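You operate a simulated robot arm through the tools that you are given. There is no shell and no other tool. Be economical: measure what you need, move in short steps, check, and stop when the job is done.

Carry out the task below with a simulated two-armed robot. There is one attempt and no reset: what you move stays moved.

Task
Turn valves two and five the other way and check that the lines are open.
Fine: press the valve check key after both turns, so that its screen shows all lines open; the other valves stay; the valve panel door ends shut. Where these are worked on the way, their far stop is far enough and under half their travel is too little: valve panel door.

Only the result counts: the job must be done as asked and must still hold three seconds after the hand-in. Knocking over, shifting, dropping, spilling or breaking anything else fails it.

Robot
Two 7-joint arms with two-finger parallel grippers on one trunk, on a base that drives. Base frame: it is fixed to the floor where the robot stands at the start and does not move with it; the origin is under the middle of the robot, x ahead of it, y to its left, z up. Units: cm, degrees, N and s.
The left shoulder is at the start at [6, 14.7, 54.3], the right one opposite. With the tool pointing down near the work surface each hand reaches from about 10 to 46 cm from the robot's upright axis, wherever it stands, measured 20 degrees to its own side. Places, roughly: valve panel door [70, 0, 110]. Payload 3.43 kg a hand.
Tool frame (each hand has its own): the origin (TCP) lies between the finger pads and is the grasp point; the fingertips stand 3 cm ahead of it; z points along the fingers, y is the line along which they close. The gripper opens to 9.4 cm. The fingers are 2.8 cm wide and 1 cm thick; the gripper's body (5 by 9.6 cm) begins 5.5 cm behind the TCP.
Orientation is that of the tool frame in the base frame, as a unit quaternion [w, x, y, z]. With the fingers straight down and closing along the base's y, the tool's x points along the base's -x, its y along +y and its z along -z.

Tools
- The arms move only by the tool jog_arm. It takes "left_plan", "right_plan" or both (then of equal length, played together; a hand with none holds still); each is a list of rows, each a list of 7 numbers: the shift along the tool's x, y, z in cm, then the turn, a rotation vector about the tool's x, y, z in degrees, then the gripper command, from -1 (shut) to 1 (fully open), values between in proportion. In form: [[dx, dy, dz, ax, ay, az, hand], ...]. A call has 1 to 20 rows; each row shifts and turns the commanded pose from where the row before left it, along the tool's axes as they then stand. Rows are played at 5 a second. More than 5 cm and 8.6 degrees between two rows, or a gripper value outside its range, and nothing of the call is played. A pose out of reach is approached as far as the arm can. The call stops where the force on the tool passes 90 N (or 10 N more than at its start, if that is more) or the arm is blocked; 0.2 s more then pass. The fingers move at their own pace (about 7.2 cm/s each) and stop on an object; they squeeze with about 24 N. The grip force told is the motor's: it shows also when the fingers shut on nothing. Time passes only in rows, and 0.2 s behind the last, so rows that do not move let the fingers close. It gives the time, the measured TCP pose, the force on the tool (base axes), the opening and the grip force at its end, in the units of the frame above (readings bear some noise), with the torque about the TCP (base axes, N m) and any sound that the robot's microphone picked up, and new pictures: "pictures" is both (left out), scene, wrist or none (wrist: the cameras of the hands that moved).
- Cameras (640 x 400 px; columns grow to the right, rows downward): "scene" is now at [6.43, 0.97, 120.81]; the picture's right is [0.09, -1.00, 0.00], its down [-0.26, -0.02, -0.96] and it looks along [0.96, 0.09, -0.26] (base axes); focal length 256 px, centre (320, 200). "left" rides on the left gripper at [7.6, -1.4, -10.3] in its tool frame; the picture's right is [0.18, 0.98, 0.00], its down [-0.75, 0.14, -0.64] and it looks along [-0.63, 0.12, 0.77] (tool axes); focal length 243 px, centre (320, 200). "right" rides on the right gripper at [7.6, 1.4, -10.3] in its tool frame; the picture's right is [-0.18, 0.98, 0.00], its down [-0.75, -0.14, -0.64] and it looks along [-0.63, -0.12, 0.77] (tool axes); focal length 243 px, centre (320, 200). There is no depth. A picture from a camera that has moved, and an enlarged one, comes with that camera's place and axes in the base frame and with its lens.
- raise_lower(by): slides the trunk up (or, below 0, down) by that many cm; the arms and the scene camera ride with it, the base frame stays. It gives what a move gives, with no picture.
- roll_base(legs): drives the robot by 1 to 6 legs, each [ahead, left, turn to the left] in cm, cm and degrees, along the robot's own axes; the way and the turn of a leg run together, so that a leg with both is an arc; at most 150 cm and 180 degrees a leg. The arms and the cameras ride along, it lands a little off, and it stops where it bumps. It gives what a move gives, and a new picture of the scene camera.
- turn_head(pan, tilt): turns the head with the scene camera to pan (to the left, within 86 degrees either way) and tilt (down, from -29 to 69), counted from straight ahead of the robot. It gives what a move gives, and a new picture of the scene camera.
- zoom(camera, box): a new picture of the part [left, top, right, bottom] of that camera's present view, enlarged. The clock stands still meanwhile.
- hand_in(): hands the job in; it is judged then, once.

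Work in short steps. Places have to be worked out from the pictures, the camera data and where the tool is seen: move nearer, look again, correct. Check each grasp and each placing, and mend what went wrong. You have 120 turns and 260 pictures in all, those below and enlarged ones among them. Open the grippers and draw the arms clear of the work before you hand the job in, unless the task says otherwise; then end with one line.

The tools are called after "Call:" as name(argument=value, ...) on one line, values as JSON. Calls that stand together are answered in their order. jog_arm: Moves the arms, as the interface text tells. Its arguments: {"type":"object","properties":{"left_plan":{"type":"array","items":{"type":"array","items":{"type":"number"}}},"right_plan":{"type":"array","items":{"type":"array","items":{"type":"number"}}},"pictures":{"type":"string","enum":["both","scene","wrist","none"]}},"required":[]} The other tools are called the same way: raise_lower (by) slides the trunk up or down; roll_base (legs) drives the base; turn_head (pan, tilt) turns the head that bears the scene camera; zoom (camera, box) takes an enlarged picture of a part of a camera's view; hand_in () hands the job in.

At the start:

```text
clock: 0.0
left_tcp_pos: [28.73, 11.89, 100.02]
left_ee_rot: [0.001, 0.0, 1.0, 0.0]
left_force: [-1.3, 0.2, -0.1]
left_ft_torque: [-0.05, 0.0, -0.02]
left_gripper_width: 9.4
left_finger_force: 0.1
right_tcp_pos: [28.96, -11.32, 99.98]
right_ee_rot: [0.002, 0.0, 1.0, -0.001]
right_force: [0.4, -0.5, -0.1]
right_ft_torque: [0.02, -0.01, 0.02]
right_gripper_width: 9.41
right_finger_force: 0.1
trunk travel left (down, up): [-25.0, 0.0]
robot x, y, heading: [-0.33, 0.18, 0.0]
head pan, tilt: [5.2, 15.2]
```

scene: 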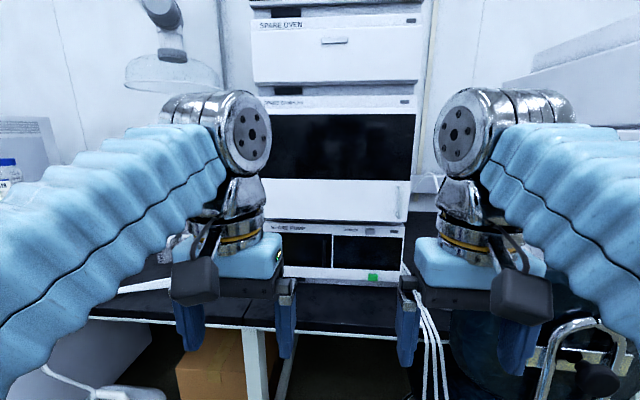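
right: 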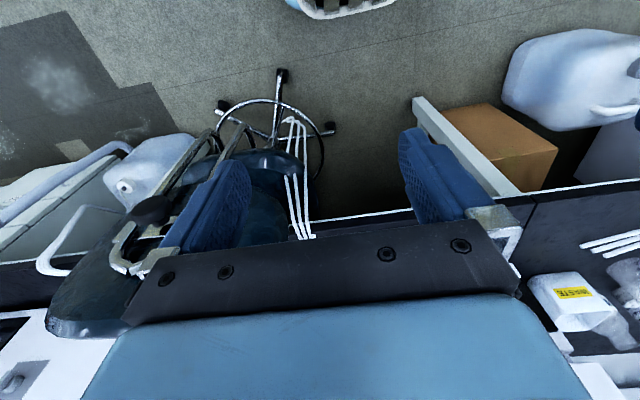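
left: 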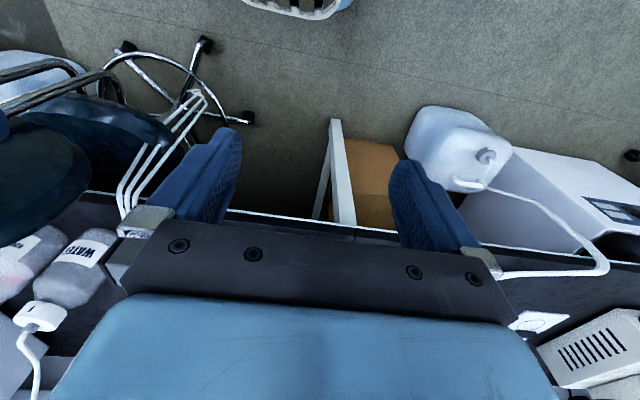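

The panel seems to be in the stack ahead (the dark window at about z 110). I zoom in on it.

Call:
zoom(camera="scene", box=[230, 0, 450, 140])

Call:
zoom(camera="scene", box=[230, 150, 450, 290])

```text
2.86 times, centred on (340, 70) of scene
camera zoom: at [6.43, 0.97, 120.81], right [0.09, -1.0, 0.0], down [-0.26, -0.02, -0.96], along [0.96, 0.09, -0.26], focal length 732 px, centre (263, 571)
```

zoom: 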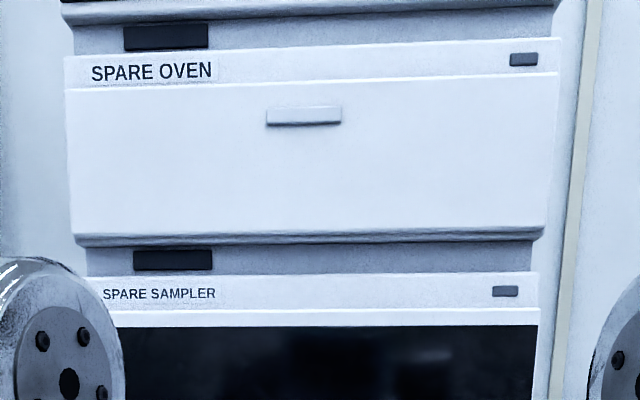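

```text
2.86 times, centred on (340, 220) of scene
camera zoom: at [6.43, 0.97, 120.81], right [0.09, -1.0, 0.0], down [-0.26, -0.02, -0.96], along [0.96, 0.09, -0.26], focal length 732 px, centre (263, 143)
```

zoom: 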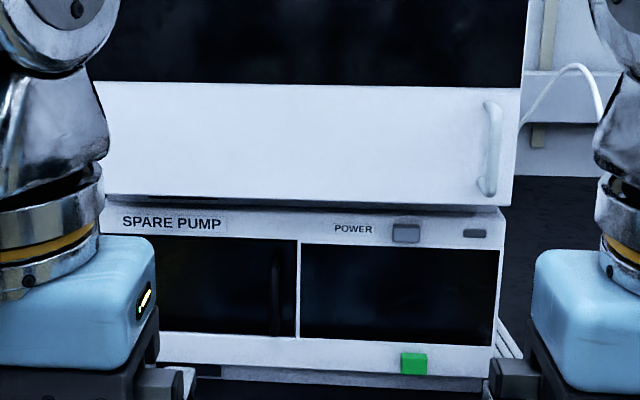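

The sampler's door handle lies near [70,-13,103], which fits the door's place, but nothing labelled "valve" shows. I look around with the head.

Call:
turn_head(pan=0, tilt=-20)

Call:
turn_head(pan=50, tilt=10)

Call:
turn_head(pan=-50, tilt=10)

Call:
turn_head(pan=0, tilt=10)

```text
clock: 1.0
left_tcp_pos: [28.8, 11.78, 99.95]
left_ee_rot: [0.001, 0.0, 1.0, -0.001]
left_force: [0.7, 0.0, -0.7]
left_ft_torque: [-0.01, -0.01, 0.0]
left_gripper_width: 9.41
left_finger_force: 0.1
right_tcp_pos: [29.1, -11.36, 99.93]
right_ee_rot: [0.001, 0.0, 1.0, 0.0]
right_force: [0.2, -0.2, 0.1]
right_ft_torque: [-0.03, 0.0, 0.02]
right_gripper_width: 9.4
right_finger_force: 0.0
trunk travel left (down, up): [-25.0, 0.0]
robot x, y, heading: [-0.19, 0.25, 0.1]
head pan, tilt: [0.0, -20.0]
camera scene: at [4.73, 0.12, 126.18], right [0.0, -1.0, 0.0], down [0.34, 0.0, -0.94], along [0.94, 0.0, 0.34], focal length 256 px, centre (320, 200)
```

scene: 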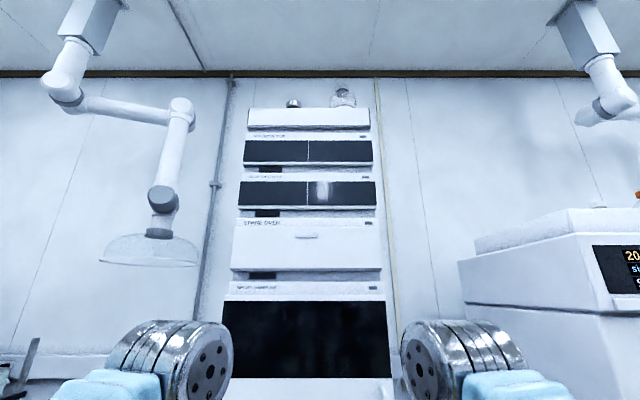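

```text
clock: 2.2
left_tcp_pos: [28.78, 11.93, 99.98]
left_ee_rot: [0.002, 0.0, 1.0, 0.0]
left_force: [1.0, 0.2, 0.2]
left_ft_torque: [-0.02, 0.01, -0.02]
left_gripper_width: 9.4
left_finger_force: 0.0
right_tcp_pos: [29.03, -11.34, 100.14]
right_ee_rot: [0.001, 0.0, 1.0, 0.0]
right_force: [0.0, 0.2, -0.3]
right_ft_torque: [0.0, -0.02, 0.0]
right_gripper_width: 9.4
right_finger_force: 0.1
trunk travel left (down, up): [-25.0, 0.0]
robot x, y, heading: [-0.16, -0.12, -0.1]
head pan, tilt: [50.0, 10.0]
camera scene: at [3.11, 7.24, 121.66], right [0.77, -0.64, 0.0], down [-0.11, -0.13, -0.98], along [0.63, 0.75, -0.17], focal length 256 px, centre (320, 200)
```

scene: 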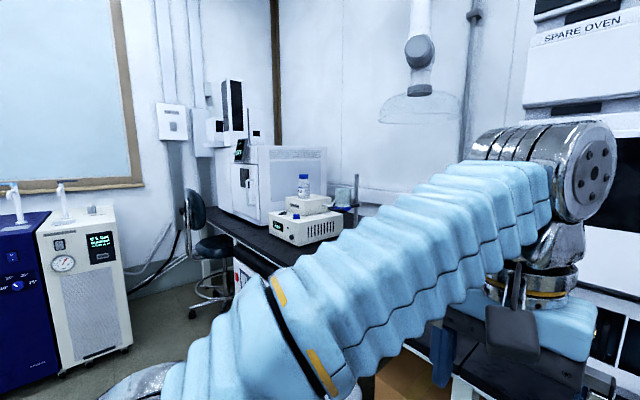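

```text
clock: 4.0
left_tcp_pos: [28.83, 11.84, 100.01]
left_ee_rot: [0.001, 0.001, 1.0, 0.0]
left_force: [0.0, 0.2, 0.1]
left_ft_torque: [-0.02, -0.05, 0.0]
left_gripper_width: 9.42
left_finger_force: 0.0
right_tcp_pos: [29.06, -11.37, 99.83]
right_ee_rot: [0.001, 0.0, 1.0, 0.0]
right_force: [-0.7, -1.1, -0.8]
right_ft_torque: [-0.01, -0.01, -0.01]
right_gripper_width: 9.39
right_finger_force: 0.1
trunk travel left (down, up): [-25.0, 0.0]
robot x, y, heading: [-0.01, -0.17, 0.1]
head pan, tilt: [-50.0, 10.0]
camera scene: at [3.11, -7.0, 121.66], right [-0.77, -0.64, 0.0], down [-0.11, 0.13, -0.98], along [0.63, -0.75, -0.17], focal length 256 px, centre (320, 200)
```

scene: 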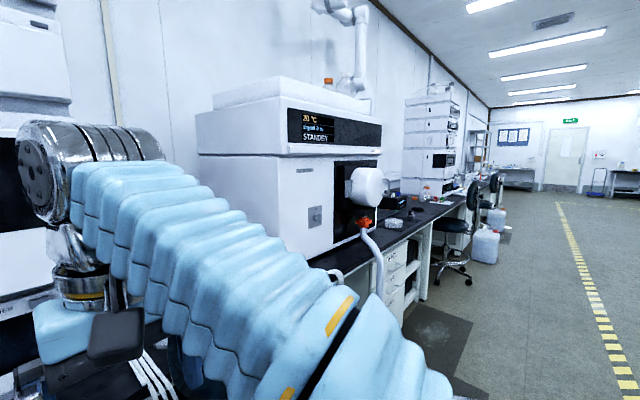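

```text
clock: 5.1
left_tcp_pos: [28.77, 11.88, 99.97]
left_ee_rot: [0.001, 0.0, 1.0, 0.0]
left_force: [0.1, -0.3, -0.8]
left_ft_torque: [0.02, 0.0, -0.03]
left_gripper_width: 9.39
left_finger_force: 0.0
right_tcp_pos: [29.05, -11.34, 99.99]
right_ee_rot: [0.002, 0.0, 1.0, 0.0]
right_force: [0.5, 0.4, -0.1]
right_ft_torque: [-0.04, -0.02, -0.02]
right_gripper_width: 9.38
right_finger_force: 0.1
trunk travel left (down, up): [-25.0, 0.0]
robot x, y, heading: [0.14, 0.17, -0.1]
head pan, tilt: [0.0, 10.0]
camera scene: at [6.43, 0.11, 121.66], right [0.0, -1.0, 0.0], down [-0.17, 0.0, -0.98], along [0.98, 0.0, -0.17], focal length 256 px, centre (320, 200)
```

scene: 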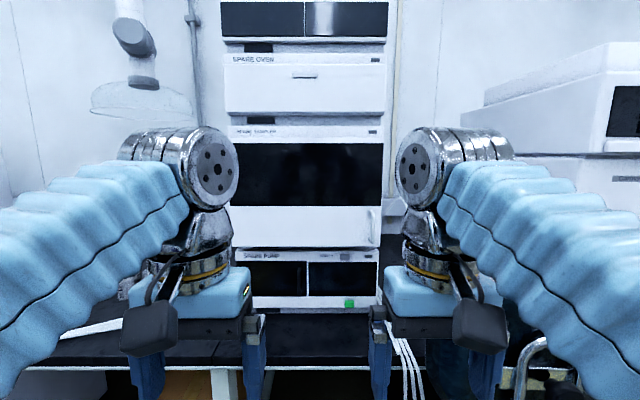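

The door under "SPARE SAMPLER", with a vertical handle on its right and hinges on its left, is the likely panel door. I turn the right hand to point forward while moving it ahead.

Call:
jog_arm(right_plan=[[-1.5, 0, 0, 0, -8.18, 0, 1], [-1.48, 0, 0.21, 0, -8.18, 0, 1], [-1.44, 0, 0.42, 0, -8.18, 0, 1], [-1.36, 0, 0.62, 0, -8.18, 0, 1], [-1.26, 0, 0.81, 0, -8.18, 0, 1], [-1.13, 0, 0.98, 0, -8.18, 0, 1], [-0.98, 0, 1.13, 0, -8.18, 0, 1], [-0.81, 0, 1.26, 0, -8.18, 0, 1], [-0.62, 0, 1.36, 0, -8.18, 0, 1], [-0.42, 0, 1.44, 0, -8.18, 0, 1], [-0.21, 0, 1.48, 0, -8.18, 0, 1]])

```text
clock: 7.5
left_tcp_pos: [28.88, 11.89, 99.97]
left_ee_rot: [0.0, -0.001, 1.0, 0.0]
left_force: [-1.2, -0.3, 0.4]
left_ft_torque: [0.02, 0.01, 0.0]
left_gripper_width: 9.42
left_finger_force: 0.1
right_tcp_pos: [45.42, -11.37, 99.95]
right_ee_rot: [0.708, 0.0, 0.706, 0.0]
right_force: [-1.1, -1.2, 0.8]
right_ft_torque: [-0.01, 0.01, 0.02]
right_gripper_width: 9.38
right_finger_force: 0.1
trunk travel left (down, up): [-25.0, 0.0]
robot x, y, heading: [0.02, 0.1, -0.2]
head pan, tilt: [0.0, 10.0]
camera scene: at [6.41, 0.11, 121.66], right [0.0, -1.0, 0.0], down [-0.17, 0.0, -0.98], along [0.98, 0.0, -0.17], focal length 256 px, centre (320, 200)
camera right: at [35.15, -9.88, 92.36], right [0.0, 0.98, 0.18], down [-0.64, -0.14, 0.75], along [0.76, -0.12, 0.63], focal length 243 px, centre (320, 200)
```

scene: 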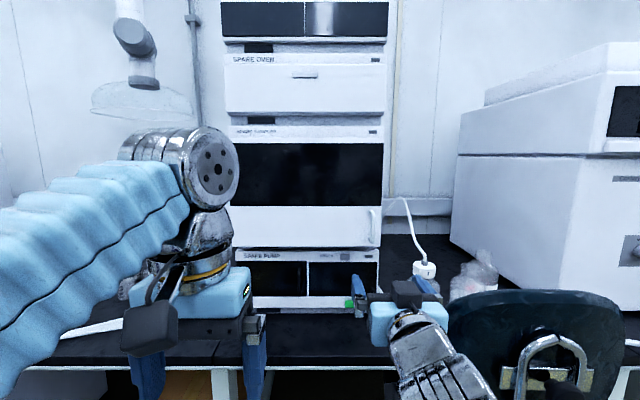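
right: 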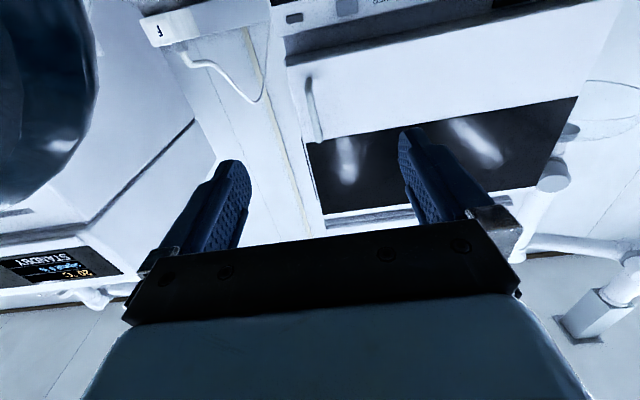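

The handle triangulates to about [67.5, -13, 104]. Before driving, I look down for room between the base, the bench and the chair.

Call:
turn_head(pan=-15, tilt=60)

```text
clock: 8.7
left_tcp_pos: [28.8, 11.89, 100.12]
left_ee_rot: [0.002, 0.0, 1.0, 0.0]
left_force: [0.6, 0.3, 0.2]
left_ft_torque: [0.01, 0.0, -0.01]
left_gripper_width: 9.36
left_finger_force: 0.1
right_tcp_pos: [45.36, -11.51, 99.92]
right_ee_rot: [0.708, -0.001, 0.707, 0.001]
right_force: [0.6, 0.4, -0.1]
right_ft_torque: [0.0, -0.01, 0.03]
right_gripper_width: 9.39
right_finger_force: 0.0
trunk travel left (down, up): [-25.0, 0.0]
robot x, y, heading: [-0.02, 0.01, 0.1]
head pan, tilt: [-15.0, 60.0]
camera scene: at [3.57, -1.6, 114.22], right [-0.26, -0.97, 0.0], down [-0.84, 0.22, -0.5], along [0.48, -0.13, -0.87], focal length 256 px, centre (320, 200)
```

scene: 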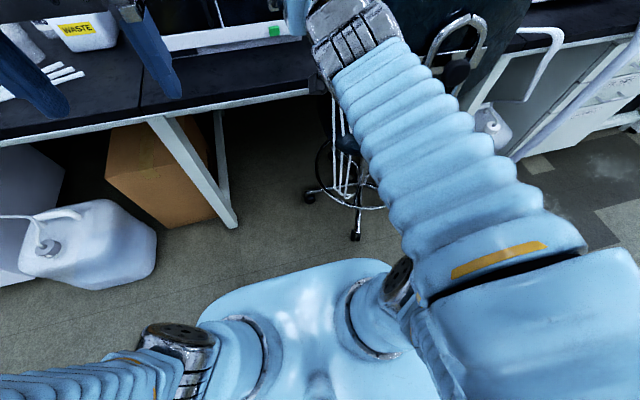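

There is a chair leg near [43,-30], so I avoid driving for now and extend the arm toward the handle first.

Call:
jog_arm(right_plan=[[-2, -0.8, 3, 0, 0, 0, 1], [-2, -0.8, 3, 0, 0, 0, 1], [0, 0, 3, 0, 0, 0, 1], [0, 0, 3, 0, 0, 0, 1]], pictures="wrist")

Call:
turn_head(pan=-5, tilt=15)

```text
clock: 9.7
left_tcp_pos: [28.78, 11.85, 99.91]
left_ee_rot: [0.001, -0.001, 1.0, 0.0]
left_force: [-0.2, 0.1, 0.0]
left_ft_torque: [-0.03, -0.03, -0.03]
left_gripper_width: 9.39
left_finger_force: 0.1
right_tcp_pos: [57.52, -12.81, 104.11]
right_ee_rot: [0.708, -0.001, 0.706, 0.001]
right_force: [-0.7, -0.2, -1.5]
right_ft_torque: [-0.02, 0.03, -0.01]
right_gripper_width: 9.39
right_finger_force: 0.1
trunk travel left (down, up): [-25.0, 0.0]
robot x, y, heading: [-0.01, 0.22, -0.1]
head pan, tilt: [-15.0, 60.0]
camera right: at [47.27, -11.3, 96.56], right [0.0, 0.98, 0.18], down [-0.64, -0.14, 0.75], along [0.77, -0.12, 0.63], focal length 243 px, centre (320, 200)
```

right: 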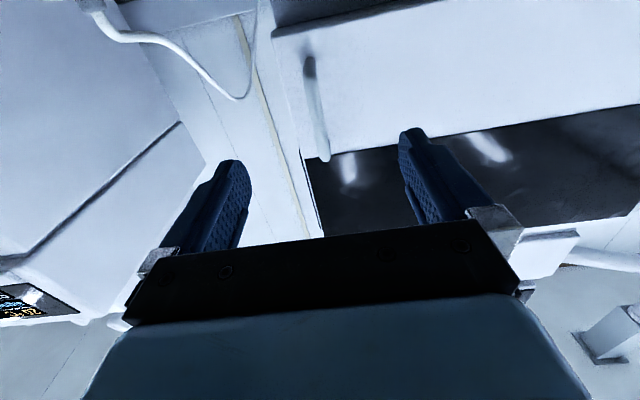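

```text
clock: 10.8
left_tcp_pos: [28.82, 11.87, 100.08]
left_ee_rot: [0.0, 0.0, 1.0, 0.0]
left_force: [0.6, -0.1, 0.2]
left_ft_torque: [0.02, 0.01, -0.02]
left_gripper_width: 9.4
left_finger_force: 0.0
right_tcp_pos: [57.49, -12.76, 104.15]
right_ee_rot: [0.708, 0.0, 0.706, 0.0]
right_force: [0.4, 0.1, 0.1]
right_ft_torque: [-0.02, 0.01, 0.01]
right_gripper_width: 9.41
right_finger_force: 0.0
trunk travel left (down, up): [-25.0, 0.0]
robot x, y, heading: [-0.0, -0.12, 0.5]
head pan, tilt: [-5.0, 15.0]
camera scene: at [6.44, -0.7, 120.84], right [-0.09, -1.0, 0.0], down [-0.26, 0.02, -0.97], along [0.96, -0.08, -0.26], focal length 256 px, centre (320, 200)
```

scene: 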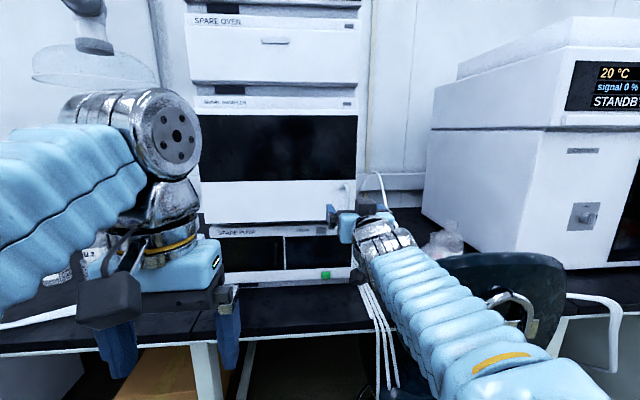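

Handle centre confirmed at about [67.5, -12.9, 104]. I advance 8.5 cm with the handle between the fingers, then close.

Call:
jog_arm(right_plan=[[0, 0, 3, 0, 0, 0, 0.3], [0, 0, 3, 0, 0, 0, 0.3], [0, 0, 2.5, 0, 0, 0, 0.3], [0, 0, 0, 0, 0, 0, 0.3]])

```text
clock: 11.8
left_tcp_pos: [28.78, 11.79, 100.06]
left_ee_rot: [0.001, 0.0, 1.0, 0.0]
left_force: [0.7, -0.5, -0.2]
left_ft_torque: [-0.01, 0.0, -0.02]
left_gripper_width: 9.4
left_finger_force: 0.1
right_tcp_pos: [65.89, -13.07, 104.04]
right_ee_rot: [0.708, -0.001, 0.707, 0.001]
right_force: [-1.2, 0.3, -0.8]
right_ft_torque: [-0.01, -0.04, -0.03]
right_gripper_width: 6.1
right_finger_force: 0.0
trunk travel left (down, up): [-25.0, 0.0]
robot x, y, heading: [-0.02, -0.18, -0.1]
head pan, tilt: [-5.0, 15.0]
camera scene: at [6.45, -0.7, 120.84], right [-0.09, -1.0, 0.0], down [-0.26, 0.02, -0.97], along [0.96, -0.08, -0.26], focal length 256 px, centre (320, 200)
camera right: at [55.62, -11.55, 96.52], right [0.0, 0.98, 0.18], down [-0.64, -0.14, 0.75], along [0.77, -0.12, 0.63], focal length 243 px, centre (320, 200)
```

scene: 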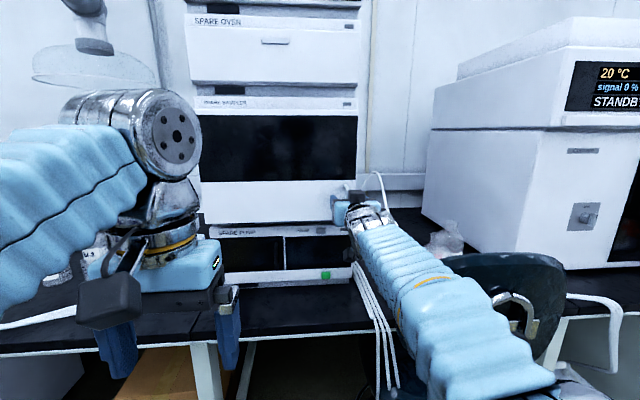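
right: 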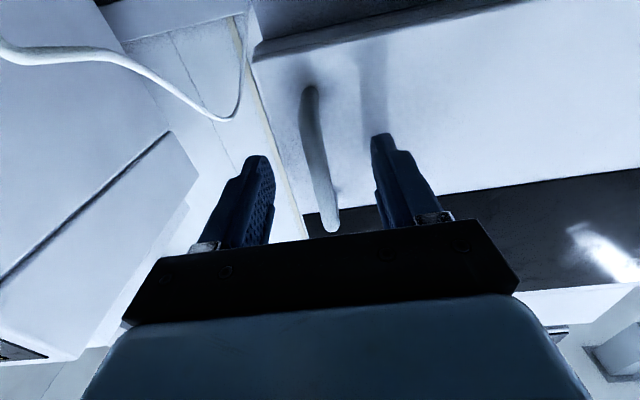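

The handle is between the fingers. I go 1 cm further and close.

Call:
jog_arm(right_plan=[[0, 0, 1, 0, 0, 0, 0.3], [0, 0, 0, 0, 0, 0, -1], [0, 0, 0, 0, 0, 0, -1], [0, 0, 0, 0, 0, 0, -1], [0, 0, 0, 0, 0, 0, -1]], pictures="wrist")

```text
clock: 13.0
left_tcp_pos: [28.36, 11.98, 100.19]
left_ee_rot: [0.003, 0.0, 1.0, -0.001]
left_force: [-0.2, 0.1, 0.1]
left_ft_torque: [-0.01, -0.02, 0.0]
left_gripper_width: 9.38
left_finger_force: 0.1
right_tcp_pos: [66.41, -12.8, 104.17]
right_ee_rot: [0.707, -0.003, 0.707, 0.001]
right_force: [-75.3, 10.4, -36.2]
right_ft_torque: [-0.28, 1.05, 2.81]
right_gripper_width: 5.59
right_finger_force: 23.9
trunk travel left (down, up): [-25.0, 0.0]
robot x, y, heading: [0.11, -0.3, 0.2]
head pan, tilt: [-5.0, 15.0]
camera right: at [56.14, -11.35, 96.59], right [0.0, 0.98, 0.18], down [-0.64, -0.14, 0.75], along [0.77, -0.12, 0.63], focal length 243 px, centre (320, 200)
```

right: 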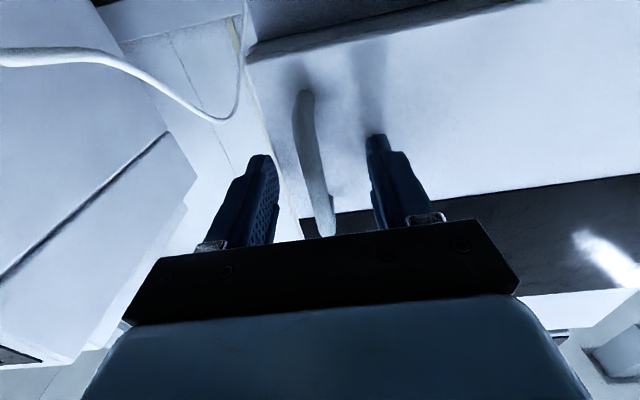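

The fingertips touched the door face (about x 69.3). I back off 0.9 cm and close there.

Call:
jog_arm(right_plan=[[0, 0, -0.9, 0, 0, 0, 0.3], [0, 0, 0, 0, 0, 0, -1], [0, 0, 0, 0, 0, 0, -1], [0, 0, 0, 0, 0, 0, -1], [0, 0, 0, 0, 0, 0, -1]], pictures="wrist")

```text
clock: 14.2
left_tcp_pos: [28.81, 11.8, 99.95]
left_ee_rot: [0.002, 0.0, 1.0, -0.001]
left_force: [-0.7, 0.5, -0.1]
left_ft_torque: [0.01, 0.03, -0.01]
left_gripper_width: 9.42
left_finger_force: 0.0
right_tcp_pos: [65.98, -12.82, 104.43]
right_ee_rot: [0.71, 0.0, 0.704, 0.0]
right_force: [1.4, 3.3, 10.6]
right_ft_torque: [-0.06, -0.49, -0.04]
right_gripper_width: 1.42
right_finger_force: 44.8
trunk travel left (down, up): [-25.0, 0.0]
robot x, y, heading: [0.09, 0.14, -0.2]
head pan, tilt: [-5.0, 15.0]
camera right: at [55.74, -11.37, 96.7], right [0.0, 0.98, 0.18], down [-0.65, -0.14, 0.75], along [0.76, -0.12, 0.64], focal length 243 px, centre (320, 200)
```

right: 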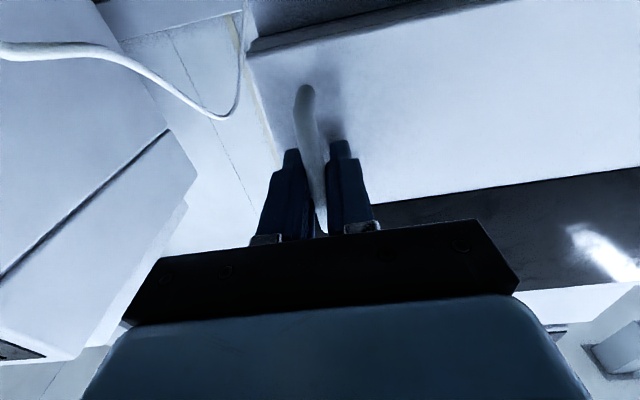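

The handle is gripped (1.4 cm). I pull along an arc about the presumed left hinge at [70, 22], three steps of 5 degrees.

Call:
jog_arm(right_plan=[[0, 0.48, -3.04, 5, 0, 0, -1], [0, 0.48, -3.04, 5, 0, 0, -1], [0, 0.48, -3.04, 5, 0, 0, -1]])

```text
clock: 15.0
left_tcp_pos: [28.78, 12.21, 100.02]
left_ee_rot: [0.001, 0.0, 1.0, -0.002]
left_force: [0.0, -1.2, 0.4]
left_ft_torque: [-0.01, 0.04, 0.0]
left_gripper_width: 9.38
left_finger_force: 0.0
right_tcp_pos: [57.13, -10.01, 104.24]
right_ee_rot: [0.706, 0.087, 0.697, -0.09]
right_force: [15.3, 30.6, 25.5]
right_ft_torque: [0.23, 0.06, 0.05]
right_gripper_width: 1.42
right_finger_force: 44.5
trunk travel left (down, up): [-25.0, 0.0]
robot x, y, heading: [-0.03, 0.07, -0.1]
head pan, tilt: [-5.0, 15.0]
camera scene: at [6.47, -0.31, 120.85], right [-0.09, -1.0, 0.0], down [-0.26, 0.02, -0.97], along [0.96, -0.08, -0.26], focal length 256 px, centre (320, 200)
camera right: at [47.63, -5.92, 96.66], right [0.24, 0.95, 0.18], down [-0.67, 0.03, 0.75], along [0.7, -0.3, 0.64], focal length 243 px, centre (320, 200)
```

scene: 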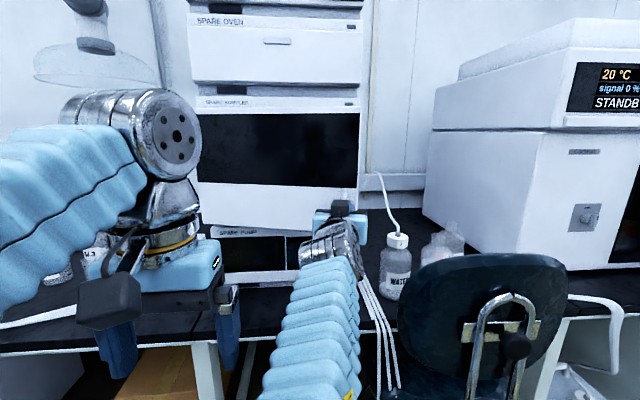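
right: 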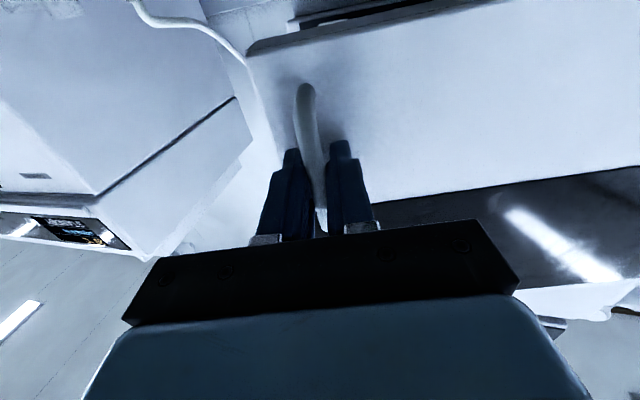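

The door opens; the arc fits a hinge near [72, 22]. The left hand is near the coming path, so I move it 14 cm left and 5 cm back, while continuing the arc for three steps.

Call:
jog_arm(left_plan=[[1, 3, 0, 0, 0, 0, 1], [1, 3, 0, 0, 0, 0, 1], [1, 3, 0, 0, 0, 0, 1], [1, 3, 0, 0, 0, 0, 1], [1, 2, 0, 0, 0, 0, 1]], right_plan=[[0, 0, 0, 0, 0, 0, -1], [0, 0, 0, 0, 0, 0, -1], [0, 0.9, -3.05, 5, 0, 0, -1], [0, 0.66, -3.05, 5, 0, 0, -1], [0, 0.66, -3.05, 5, 0, 0, -1]])

```text
clock: 16.2
left_tcp_pos: [24.93, 25.86, 99.32]
left_ee_rot: [0.001, 0.001, 1.0, -0.002]
left_force: [-0.9, 0.3, 0.5]
left_ft_torque: [0.01, -0.02, 0.0]
left_gripper_width: 9.38
left_finger_force: 0.0
left hand out of reach, approached as far as the arm can: row 3, 4
right_tcp_pos: [50.05, -5.41, 104.25]
right_ee_rot: [0.687, 0.18, 0.68, -0.182]
right_force: [38.7, 46.0, 33.2]
right_ft_torque: [0.2, -0.03, -0.03]
right_gripper_width: 1.43
right_finger_force: 44.8
trunk travel left (down, up): [-25.0, 0.0]
robot x, y, heading: [0.21, 0.0, -0.2]
head pan, tilt: [-5.0, 15.0]
camera scene: at [6.69, -0.15, 120.86], right [-0.09, -1.0, 0.01], down [-0.26, 0.02, -0.97], along [0.96, -0.09, -0.26], focal length 256 px, centre (320, 200)
camera right: at [41.88, 0.99, 96.62], right [0.49, 0.85, 0.18], down [-0.63, 0.2, 0.75], along [0.6, -0.48, 0.64], focal length 243 px, centre (320, 200)
camera left: at [17.29, 24.37, 109.6], right [-0.18, 0.98, 0.0], down [0.75, 0.14, 0.64], along [0.63, 0.11, -0.77], focal length 243 px, centre (320, 200)
```

scene: 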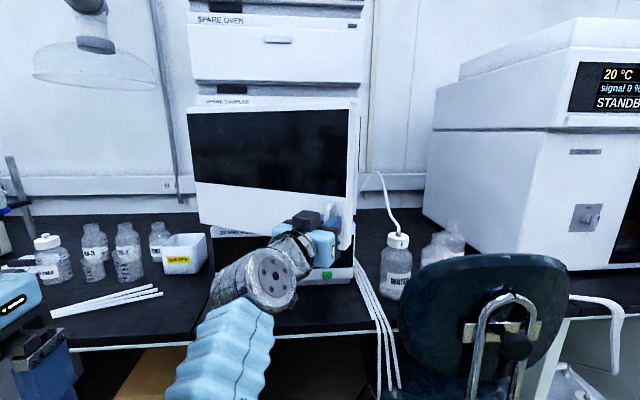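
right: 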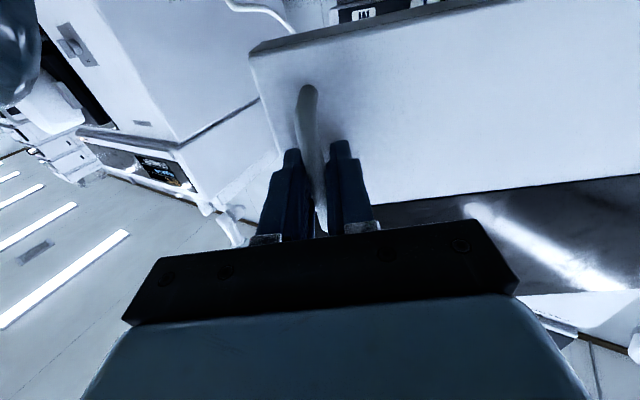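
left: 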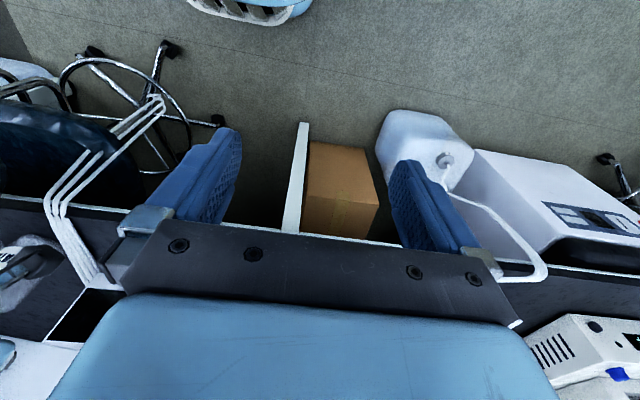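

The door is about 31 degrees open; forces grow, so I release the handle, back off, and look at what is inside.

Call:
jog_arm(right_plan=[[0, 0, 0, 0, 0, 0, 0.2], [0, 0, 0, 0, 0, 0, 0.2], [0, 0, -4, 0, 0, 0, 0.2], [0, 0, -4, 0, 0, 0, 0.2], [0, -3, 0, -8, 0, 0, -1], [0, -4, 0, -8, 0, 0, -1], [0, -4, 0, -8, 0, 0, -1], [0, -4, 0, -6, 0, 0, -1]])

```text
clock: 17.3
left_tcp_pos: [24.81, 25.86, 99.29]
left_ee_rot: [0.002, -0.001, 1.0, -0.002]
left_force: [-0.3, 0.6, 0.2]
left_ft_torque: [-0.03, 0.01, 0.03]
left_gripper_width: 9.37
left_finger_force: 0.0
right_tcp_pos: [48.02, -7.55, 102.57]
right_ee_rot: [0.659, 0.224, 0.68, -0.232]
right_force: [30.2, 38.5, 20.6]
right_ft_torque: [1.09, -0.66, -0.05]
right_gripper_width: 7.37
right_finger_force: 23.0
trunk travel left (down, up): [-25.0, 0.0]
robot x, y, heading: [-0.22, 0.31, 0.0]
head pan, tilt: [-5.0, 15.0]
stopped in row 5 (right hand): the arm was blocked; the commanded pose is now the measured one
camera scene: at [6.75, -0.17, 120.84], right [-0.09, -1.0, 0.0], down [-0.26, 0.02, -0.97], along [0.96, -0.08, -0.26], focal length 256 px, centre (320, 200)
camera right: at [40.56, -0.13, 95.2], right [0.61, 0.78, 0.16], down [-0.57, 0.28, 0.77], along [0.56, -0.56, 0.61], focal length 243 px, centre (320, 200)
```

scene: 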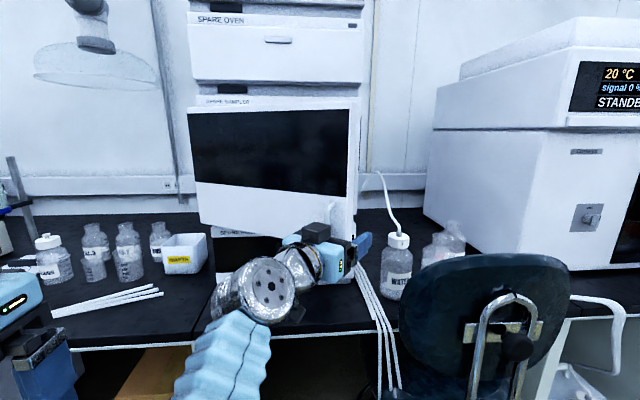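
right: 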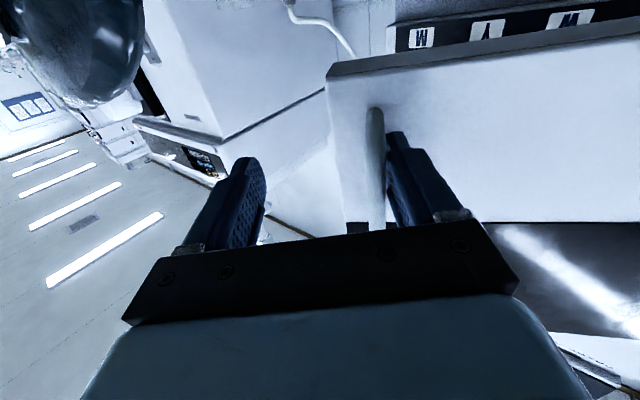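

The left finger still hooks the handle. I shift back to centre on it, open wide, and retreat slowly.

Call:
jog_arm(right_plan=[[0, 1.2, 0, 0, 0, 0, 0.7], [0, 0.8, 0, 0, 0, 0, 0.7], [0, 0, -2, 0, 0, 0, 0.7], [0, 0, -2, 0, 0, 0, 0.7], [0, 0, -2, 0, 0, 0, 0.7]])

```text
clock: 18.7
left_tcp_pos: [24.78, 25.65, 99.31]
left_ee_rot: [0.001, 0.0, 1.0, -0.001]
left_force: [0.1, 1.4, 0.4]
left_ft_torque: [0.04, 0.05, 0.0]
left_gripper_width: 9.41
left_finger_force: 0.0
right_tcp_pos: [46.6, -6.97, 101.67]
right_ee_rot: [0.631, 0.259, 0.686, -0.254]
right_force: [5.8, 8.5, 1.7]
right_ft_torque: [0.04, -0.22, 0.33]
right_gripper_width: 8.58
right_finger_force: 5.6
trunk travel left (down, up): [-25.0, 0.0]
robot x, y, heading: [-0.44, 0.16, 0.1]
head pan, tilt: [-5.0, 15.0]
stopped in row 5 (right hand): the arm was blocked; the commanded pose is now the measured one
camera scene: at [6.53, -0.54, 120.84], right [-0.09, -1.0, 0.0], down [-0.26, 0.02, -0.97], along [0.96, -0.08, -0.26], focal length 256 px, centre (320, 200)
camera right: at [39.41, 1.4, 94.82], right [0.68, 0.72, 0.16], down [-0.51, 0.3, 0.8], along [0.53, -0.63, 0.57], focal length 243 px, centre (320, 200)
```

scene: 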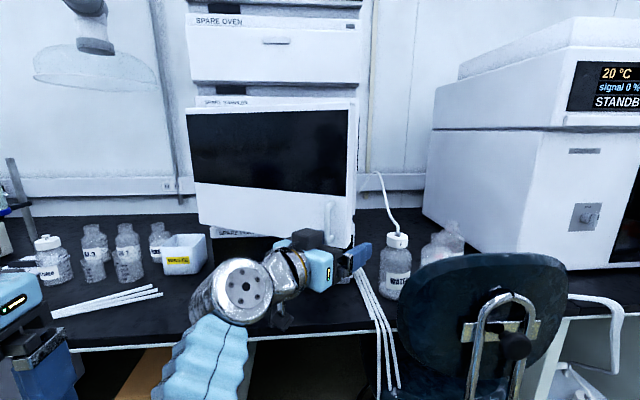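
right: 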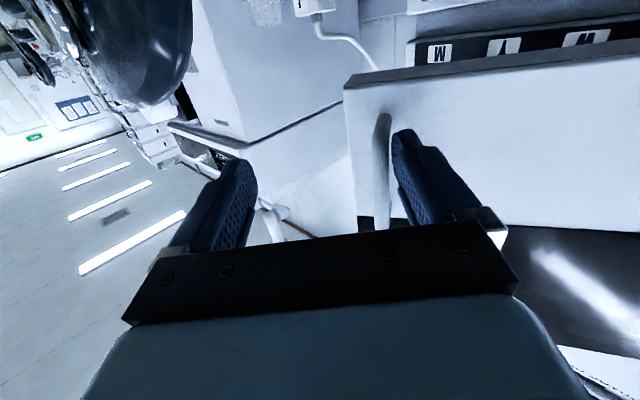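

The arm is near its own limits, so I free the fingers by driving the base back and left, along the door's outward normal.

Call:
roll_base(legs=[[-9, 4.5, 0]])

```text
clock: 19.8
left_tcp_pos: [18.33, 28.81, 99.31]
left_ee_rot: [0.001, 0.001, 1.0, 0.0]
left_force: [0.1, -0.1, -0.6]
left_ft_torque: [-0.02, 0.02, 0.02]
left_gripper_width: 9.41
left_finger_force: 0.1
right_tcp_pos: [40.84, -2.22, 101.51]
right_ee_rot: [0.638, 0.245, 0.688, -0.242]
right_force: [17.4, 14.0, -4.7]
right_ft_torque: [0.21, 0.32, 0.45]
right_gripper_width: 9.19
right_finger_force: 11.1
trunk travel left (down, up): [-25.0, 0.0]
robot x, y, heading: [-6.3, 3.22, 0.2]
head pan, tilt: [-5.0, 15.0]
stopped in leg 1: the force on the tool passed its limit at 103 N (the readings are from after the stop); the commanded pose is now the measured one
camera scene: at [0.26, 2.84, 120.83], right [-0.08, -1.0, 0.0], down [-0.26, 0.02, -0.97], along [0.96, -0.08, -0.26], focal length 256 px, centre (320, 200)
```

scene: 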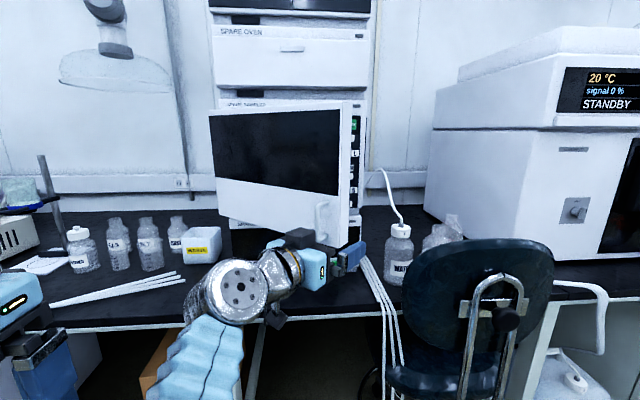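

The hook pulled the door further open, and the panel inside starts to show. I check the wrist view and the inside.

Call:
zoom(camera="right", box=[0, 0, 640, 400])

Call:
zoom(camera="scene", box=[240, 90, 400, 290])

```text
1.00 times, centred on (320, 200) of right (not enlarged: the box is as wide or as high as the picture)
camera zoom: at [33.56, 5.71, 94.65], right [0.65, 0.74, 0.16], down [-0.53, 0.29, 0.8], along [0.55, -0.6, 0.58], focal length 243 px, centre (320, 200)
```

zoom: 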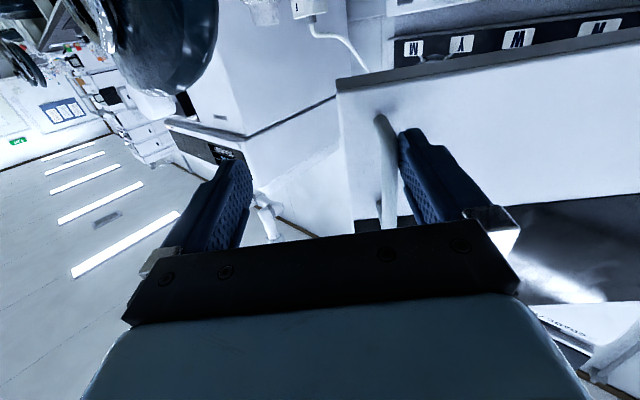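

```text
2.00 times, centred on (320, 190) of scene
camera zoom: at [0.26, 2.84, 120.83], right [-0.08, -1.0, 0.0], down [-0.26, 0.02, -0.97], along [0.96, -0.08, -0.26], focal length 512 px, centre (320, 220)
```

zoom: 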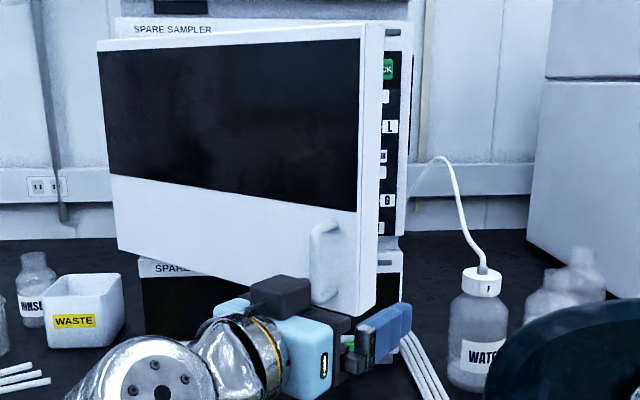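

The handle presses on the +y finger from inside. I shift the hand 2 cm along tool y to relieve it, then drive out along the tool's axis.

Call:
jog_arm(right_plan=[[0, 1, 0, 0, 0, 0, 1], [0, 1, 0, 0, 0, 0, 1], [0, 0.5, 0, 0, 0, 0, 1]], pictures="wrist")

```text
clock: 20.6
left_tcp_pos: [18.15, 28.69, 99.44]
left_ee_rot: [0.002, 0.0, 1.0, 0.0]
left_force: [-0.1, -0.2, -0.2]
left_ft_torque: [-0.01, 0.0, -0.03]
left_gripper_width: 9.42
left_finger_force: 0.0
right_tcp_pos: [42.25, -0.71, 101.61]
right_ee_rot: [0.639, 0.248, 0.687, -0.243]
right_force: [-0.4, -0.6, -0.3]
right_ft_torque: [-0.01, -0.02, -0.01]
right_gripper_width: 9.4
right_finger_force: 0.1
trunk travel left (down, up): [-25.0, 0.0]
robot x, y, heading: [-6.52, 3.06, 0.2]
head pan, tilt: [-5.0, 15.0]
camera right: at [34.9, 7.29, 94.78], right [0.65, 0.74, 0.17], down [-0.53, 0.29, 0.8], along [0.54, -0.61, 0.58], focal length 243 px, centre (320, 200)
```

right: 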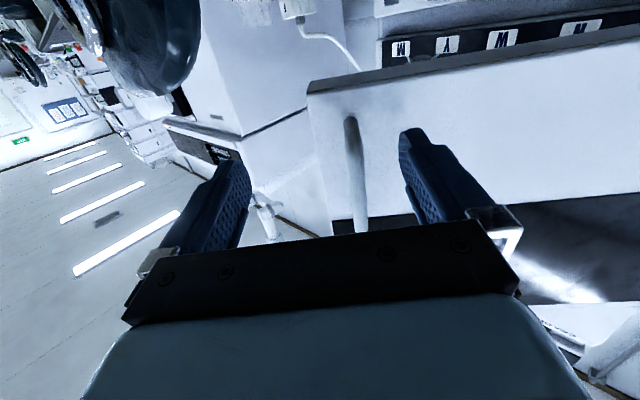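

Free of force. I now retreat 6 cm along the tool axis with the arm.

Call:
jog_arm(right_plan=[[0, 0, -2, 0, 0, 0, 1], [0, 0, -2, 0, 0, 0, 1], [0, 0, -2, 0, 0, 0, 1]], pictures="wrist")

```text
clock: 21.6
left_tcp_pos: [18.39, 28.62, 99.45]
left_ee_rot: [0.002, 0.004, 1.0, -0.001]
left_force: [0.8, 1.2, -0.5]
left_ft_torque: [-0.02, -0.02, 0.02]
left_gripper_width: 9.42
left_finger_force: 0.0
right_tcp_pos: [39.94, -0.1, 101.15]
right_ee_rot: [0.619, 0.274, 0.687, -0.264]
right_force: [0.8, 0.1, -0.1]
right_ft_torque: [0.0, -0.01, 0.02]
right_gripper_width: 9.4
right_finger_force: 0.1
trunk travel left (down, up): [-25.0, 0.0]
robot x, y, heading: [-6.76, 3.61, 0.2]
head pan, tilt: [-5.0, 15.0]
stopped in row 3 (right hand): the arm was blocked; the commanded pose is now the measured one
camera right: at [32.95, 8.6, 94.65], right [0.71, 0.69, 0.16], down [-0.49, 0.31, 0.82], along [0.51, -0.65, 0.56], focal length 243 px, centre (320, 200)
```

right: 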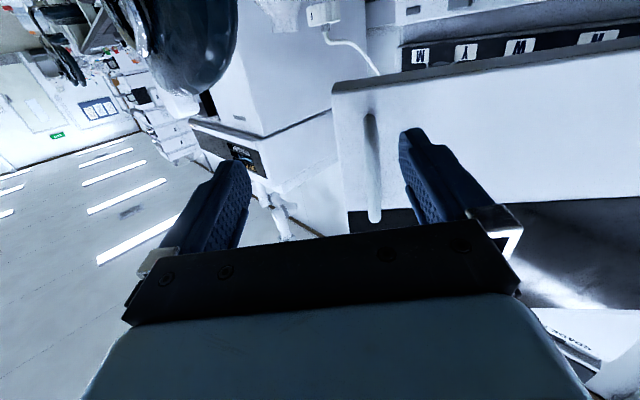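

The arm itself blocks there, so I drive the base back along the tool's axis.

Call:
roll_base(legs=[[-9, 7, 0]])

```text
clock: 22.8
left_tcp_pos: [9.2, 35.62, 99.44]
left_ee_rot: [0.002, 0.002, 1.0, 0.002]
left_force: [-0.8, -0.3, -0.2]
left_ft_torque: [0.02, 0.03, -0.01]
left_gripper_width: 9.41
left_finger_force: 0.1
right_tcp_pos: [30.88, 6.99, 101.23]
right_ee_rot: [0.618, 0.273, 0.689, -0.262]
right_force: [-0.4, 0.3, -0.1]
right_ft_torque: [-0.03, -0.01, -0.04]
right_gripper_width: 9.4
right_finger_force: 0.1
trunk travel left (down, up): [-25.0, 0.0]
robot x, y, heading: [-15.5, 10.25, 0.4]
head pan, tilt: [-5.0, 15.0]
camera scene: at [-8.85, 9.67, 120.84], right [-0.08, -1.0, 0.0], down [-0.26, 0.02, -0.97], along [0.96, -0.08, -0.26], focal length 256 px, centre (320, 200)
```

scene: 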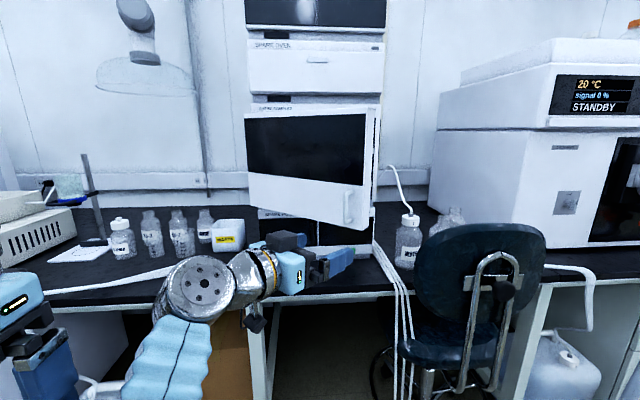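

Clear. I swing the right hand back to pointing straight ahead, 10 cm further right.

Call:
jog_arm(right_plan=[[0, -1.18, 1.18, -7.4, -1, -0.15, -1], [0, -1.32, 1.02, -7.4, -1, -0.15, -1], [0, -1.45, 0.83, -7.4, -1, -0.15, -1], [0, -1.54, 0.64, -7.4, -1, -0.15, -1], [0, -1.61, 0.43, -7.4, -1, -0.15, -1], [0, -1.65, 0.22, -7.4, -1, -0.15, -1]])

```text
clock: 23.5
left_tcp_pos: [9.23, 35.78, 99.42]
left_ee_rot: [0.003, 0.002, 1.0, -0.001]
left_force: [-0.2, 0.1, 0.1]
left_ft_torque: [-0.05, 0.0, -0.03]
left_gripper_width: 9.42
left_finger_force: 0.2
right_tcp_pos: [34.47, -4.01, 98.71]
right_ee_rot: [0.632, 0.213, 0.711, -0.224]
right_force: [0.0, 0.0, -0.1]
right_ft_torque: [0.01, 0.03, -0.03]
right_gripper_width: 0.01
right_finger_force: 10.5
trunk travel left (down, up): [-25.0, 0.0]
robot x, y, heading: [-15.34, 10.32, 0.2]
head pan, tilt: [-5.0, 15.0]
stopped in row 3 (right hand): the arm was blocked; the commanded pose is now the measured one
camera scene: at [-8.89, 9.77, 120.84], right [-0.08, -1.0, 0.0], down [-0.26, 0.02, -0.97], along [0.96, -0.08, -0.26], focal length 256 px, centre (320, 200)
camera right: at [26.22, 3.4, 92.06], right [0.6, 0.79, 0.14], down [-0.52, 0.25, 0.82], along [0.62, -0.56, 0.56], focal length 243 px, centre (320, 200)
```

scene: 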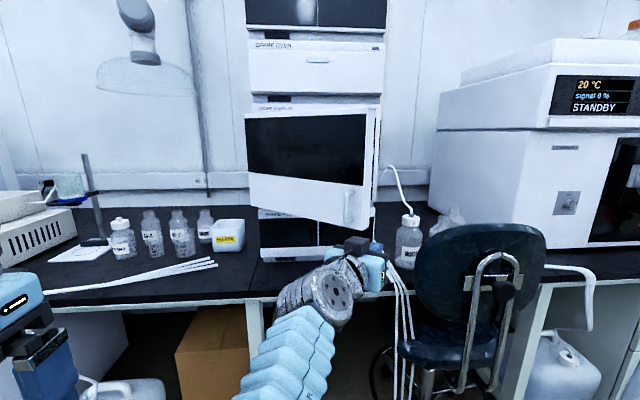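
right: 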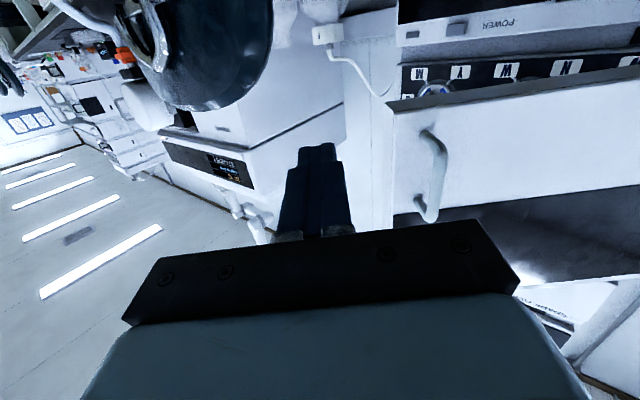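

Partly there. I continue more slowly: rotation mainly.

Call:
jog_arm(right_plan=[[0, -0.8, 0.4, -4, -0.7, 0, -1], [0, -0.8, 0.4, -4, -0.7, 0, -1], [0, -0.8, 0.4, -4, -0.7, 0, -1], [0, -0.8, 0.4, -4, -0.7, 0, -1], [0, -0.8, 0.2, -4, -0.7, 0, -1], [0, -0.8, 0.2, -4, -0.7, 0, -1], [0, -0.8, 0.2, -4, -0.7, 0, -1], [0, -0.8, 0, -4, -0.7, 0, -1]], pictures="wrist")

```text
clock: 24.4
left_tcp_pos: [9.29, 35.74, 99.48]
left_ee_rot: [0.003, 0.001, 1.0, 0.0]
left_force: [0.2, -0.1, 0.6]
left_ft_torque: [-0.02, 0.03, -0.01]
left_gripper_width: 9.4
left_finger_force: 0.1
right_tcp_pos: [35.17, -10.13, 97.29]
right_ee_rot: [0.649, 0.146, 0.7, -0.26]
right_force: [-0.3, -0.9, 0.6]
right_ft_torque: [0.01, 0.0, -0.03]
right_gripper_width: 0.0
right_finger_force: 23.8
trunk travel left (down, up): [-25.0, 0.0]
robot x, y, heading: [-15.51, 10.62, 0.1]
head pan, tilt: [-5.0, 15.0]
stopped in row 4 (right hand): the arm was blocked; the commanded pose is now the measured one
camera right: at [26.49, -4.12, 89.73], right [0.55, 0.83, 0.01], down [-0.52, 0.34, 0.78], along [0.65, -0.44, 0.62], focal length 243 px, centre (320, 200)
```

right: 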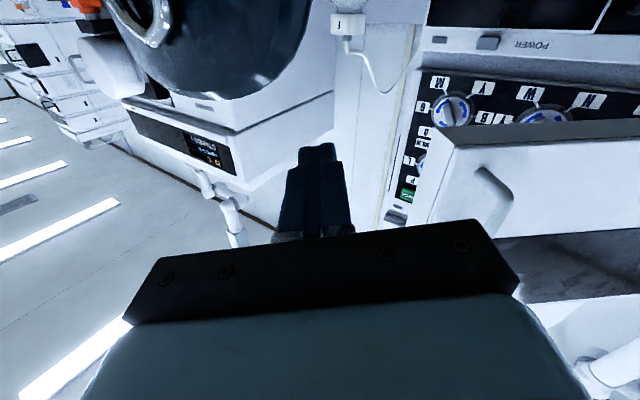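

The hand is moving towards the wanted pose with the panel coming into view. I keep correcting in smaller rotation steps and lift a little.

Call:
jog_arm(right_plan=[[-0.5, 0, 0, -3, -0.4, 0.9, -1], [-0.5, 0, 0, -3, -0.4, 0.9, -1], [-0.5, 0, 0, -3, -0.4, 0.9, -1], [-0.5, 0, 0, -3, -0.4, 0.9, -1], [-0.5, 0, 0, -3, -0.4, 0.9, -1], [-0.5, 0, 0, -3, -0.4, 0.9, -1], [-0.5, 0, 0, -3, -0.4, 0.9, -1], [-0.5, 0, 0, -3, -0.4, 0.9, -1], [0, 0, 0, -3, -0.4, 0.9, -1], [0, 0, 0, -3, -0.4, 0.9, -1]])

```text
clock: 26.6
left_tcp_pos: [9.26, 35.6, 99.62]
left_ee_rot: [0.002, 0.002, 1.0, 0.001]
left_force: [-0.2, 0.4, 0.0]
left_ft_torque: [0.0, -0.02, -0.01]
left_gripper_width: 9.41
left_finger_force: 0.1
right_tcp_pos: [35.48, -9.68, 101.16]
right_ee_rot: [0.707, 0.019, 0.707, -0.024]
right_force: [1.0, -0.4, -0.5]
right_ft_torque: [-0.03, -0.02, -0.05]
right_gripper_width: 0.01
right_finger_force: 23.7
trunk travel left (down, up): [-25.0, 0.0]
robot x, y, heading: [-15.67, 10.38, 0.3]
head pan, tilt: [-5.0, 15.0]
camera scene: at [-8.86, 9.69, 120.84], right [-0.08, -1.0, 0.0], down [-0.26, 0.02, -0.97], along [0.96, -0.08, -0.26], focal length 256 px, centre (320, 200)
camera right: at [25.25, -7.56, 93.63], right [0.06, 0.98, 0.18], down [-0.65, -0.1, 0.75], along [0.76, -0.16, 0.63], focal length 243 px, centre (320, 200)
```

scene: 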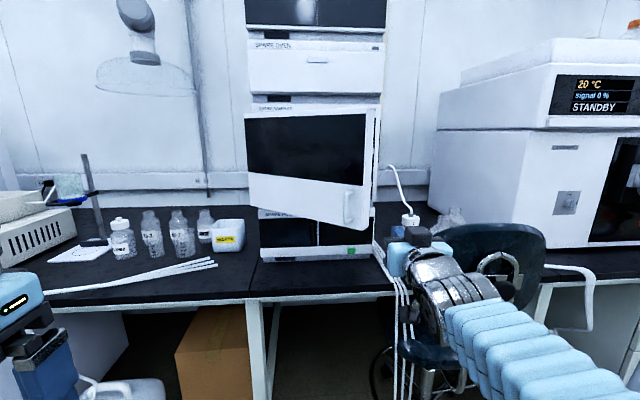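
right: 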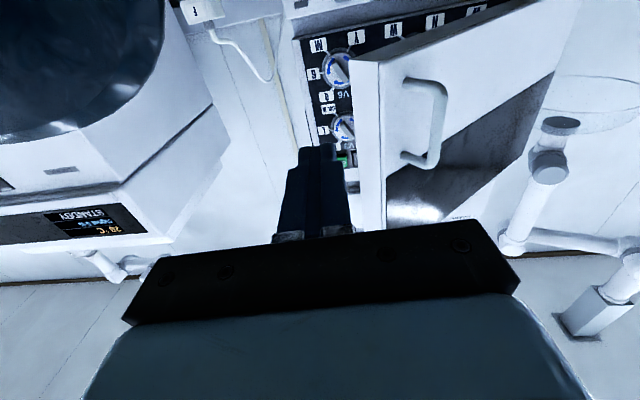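

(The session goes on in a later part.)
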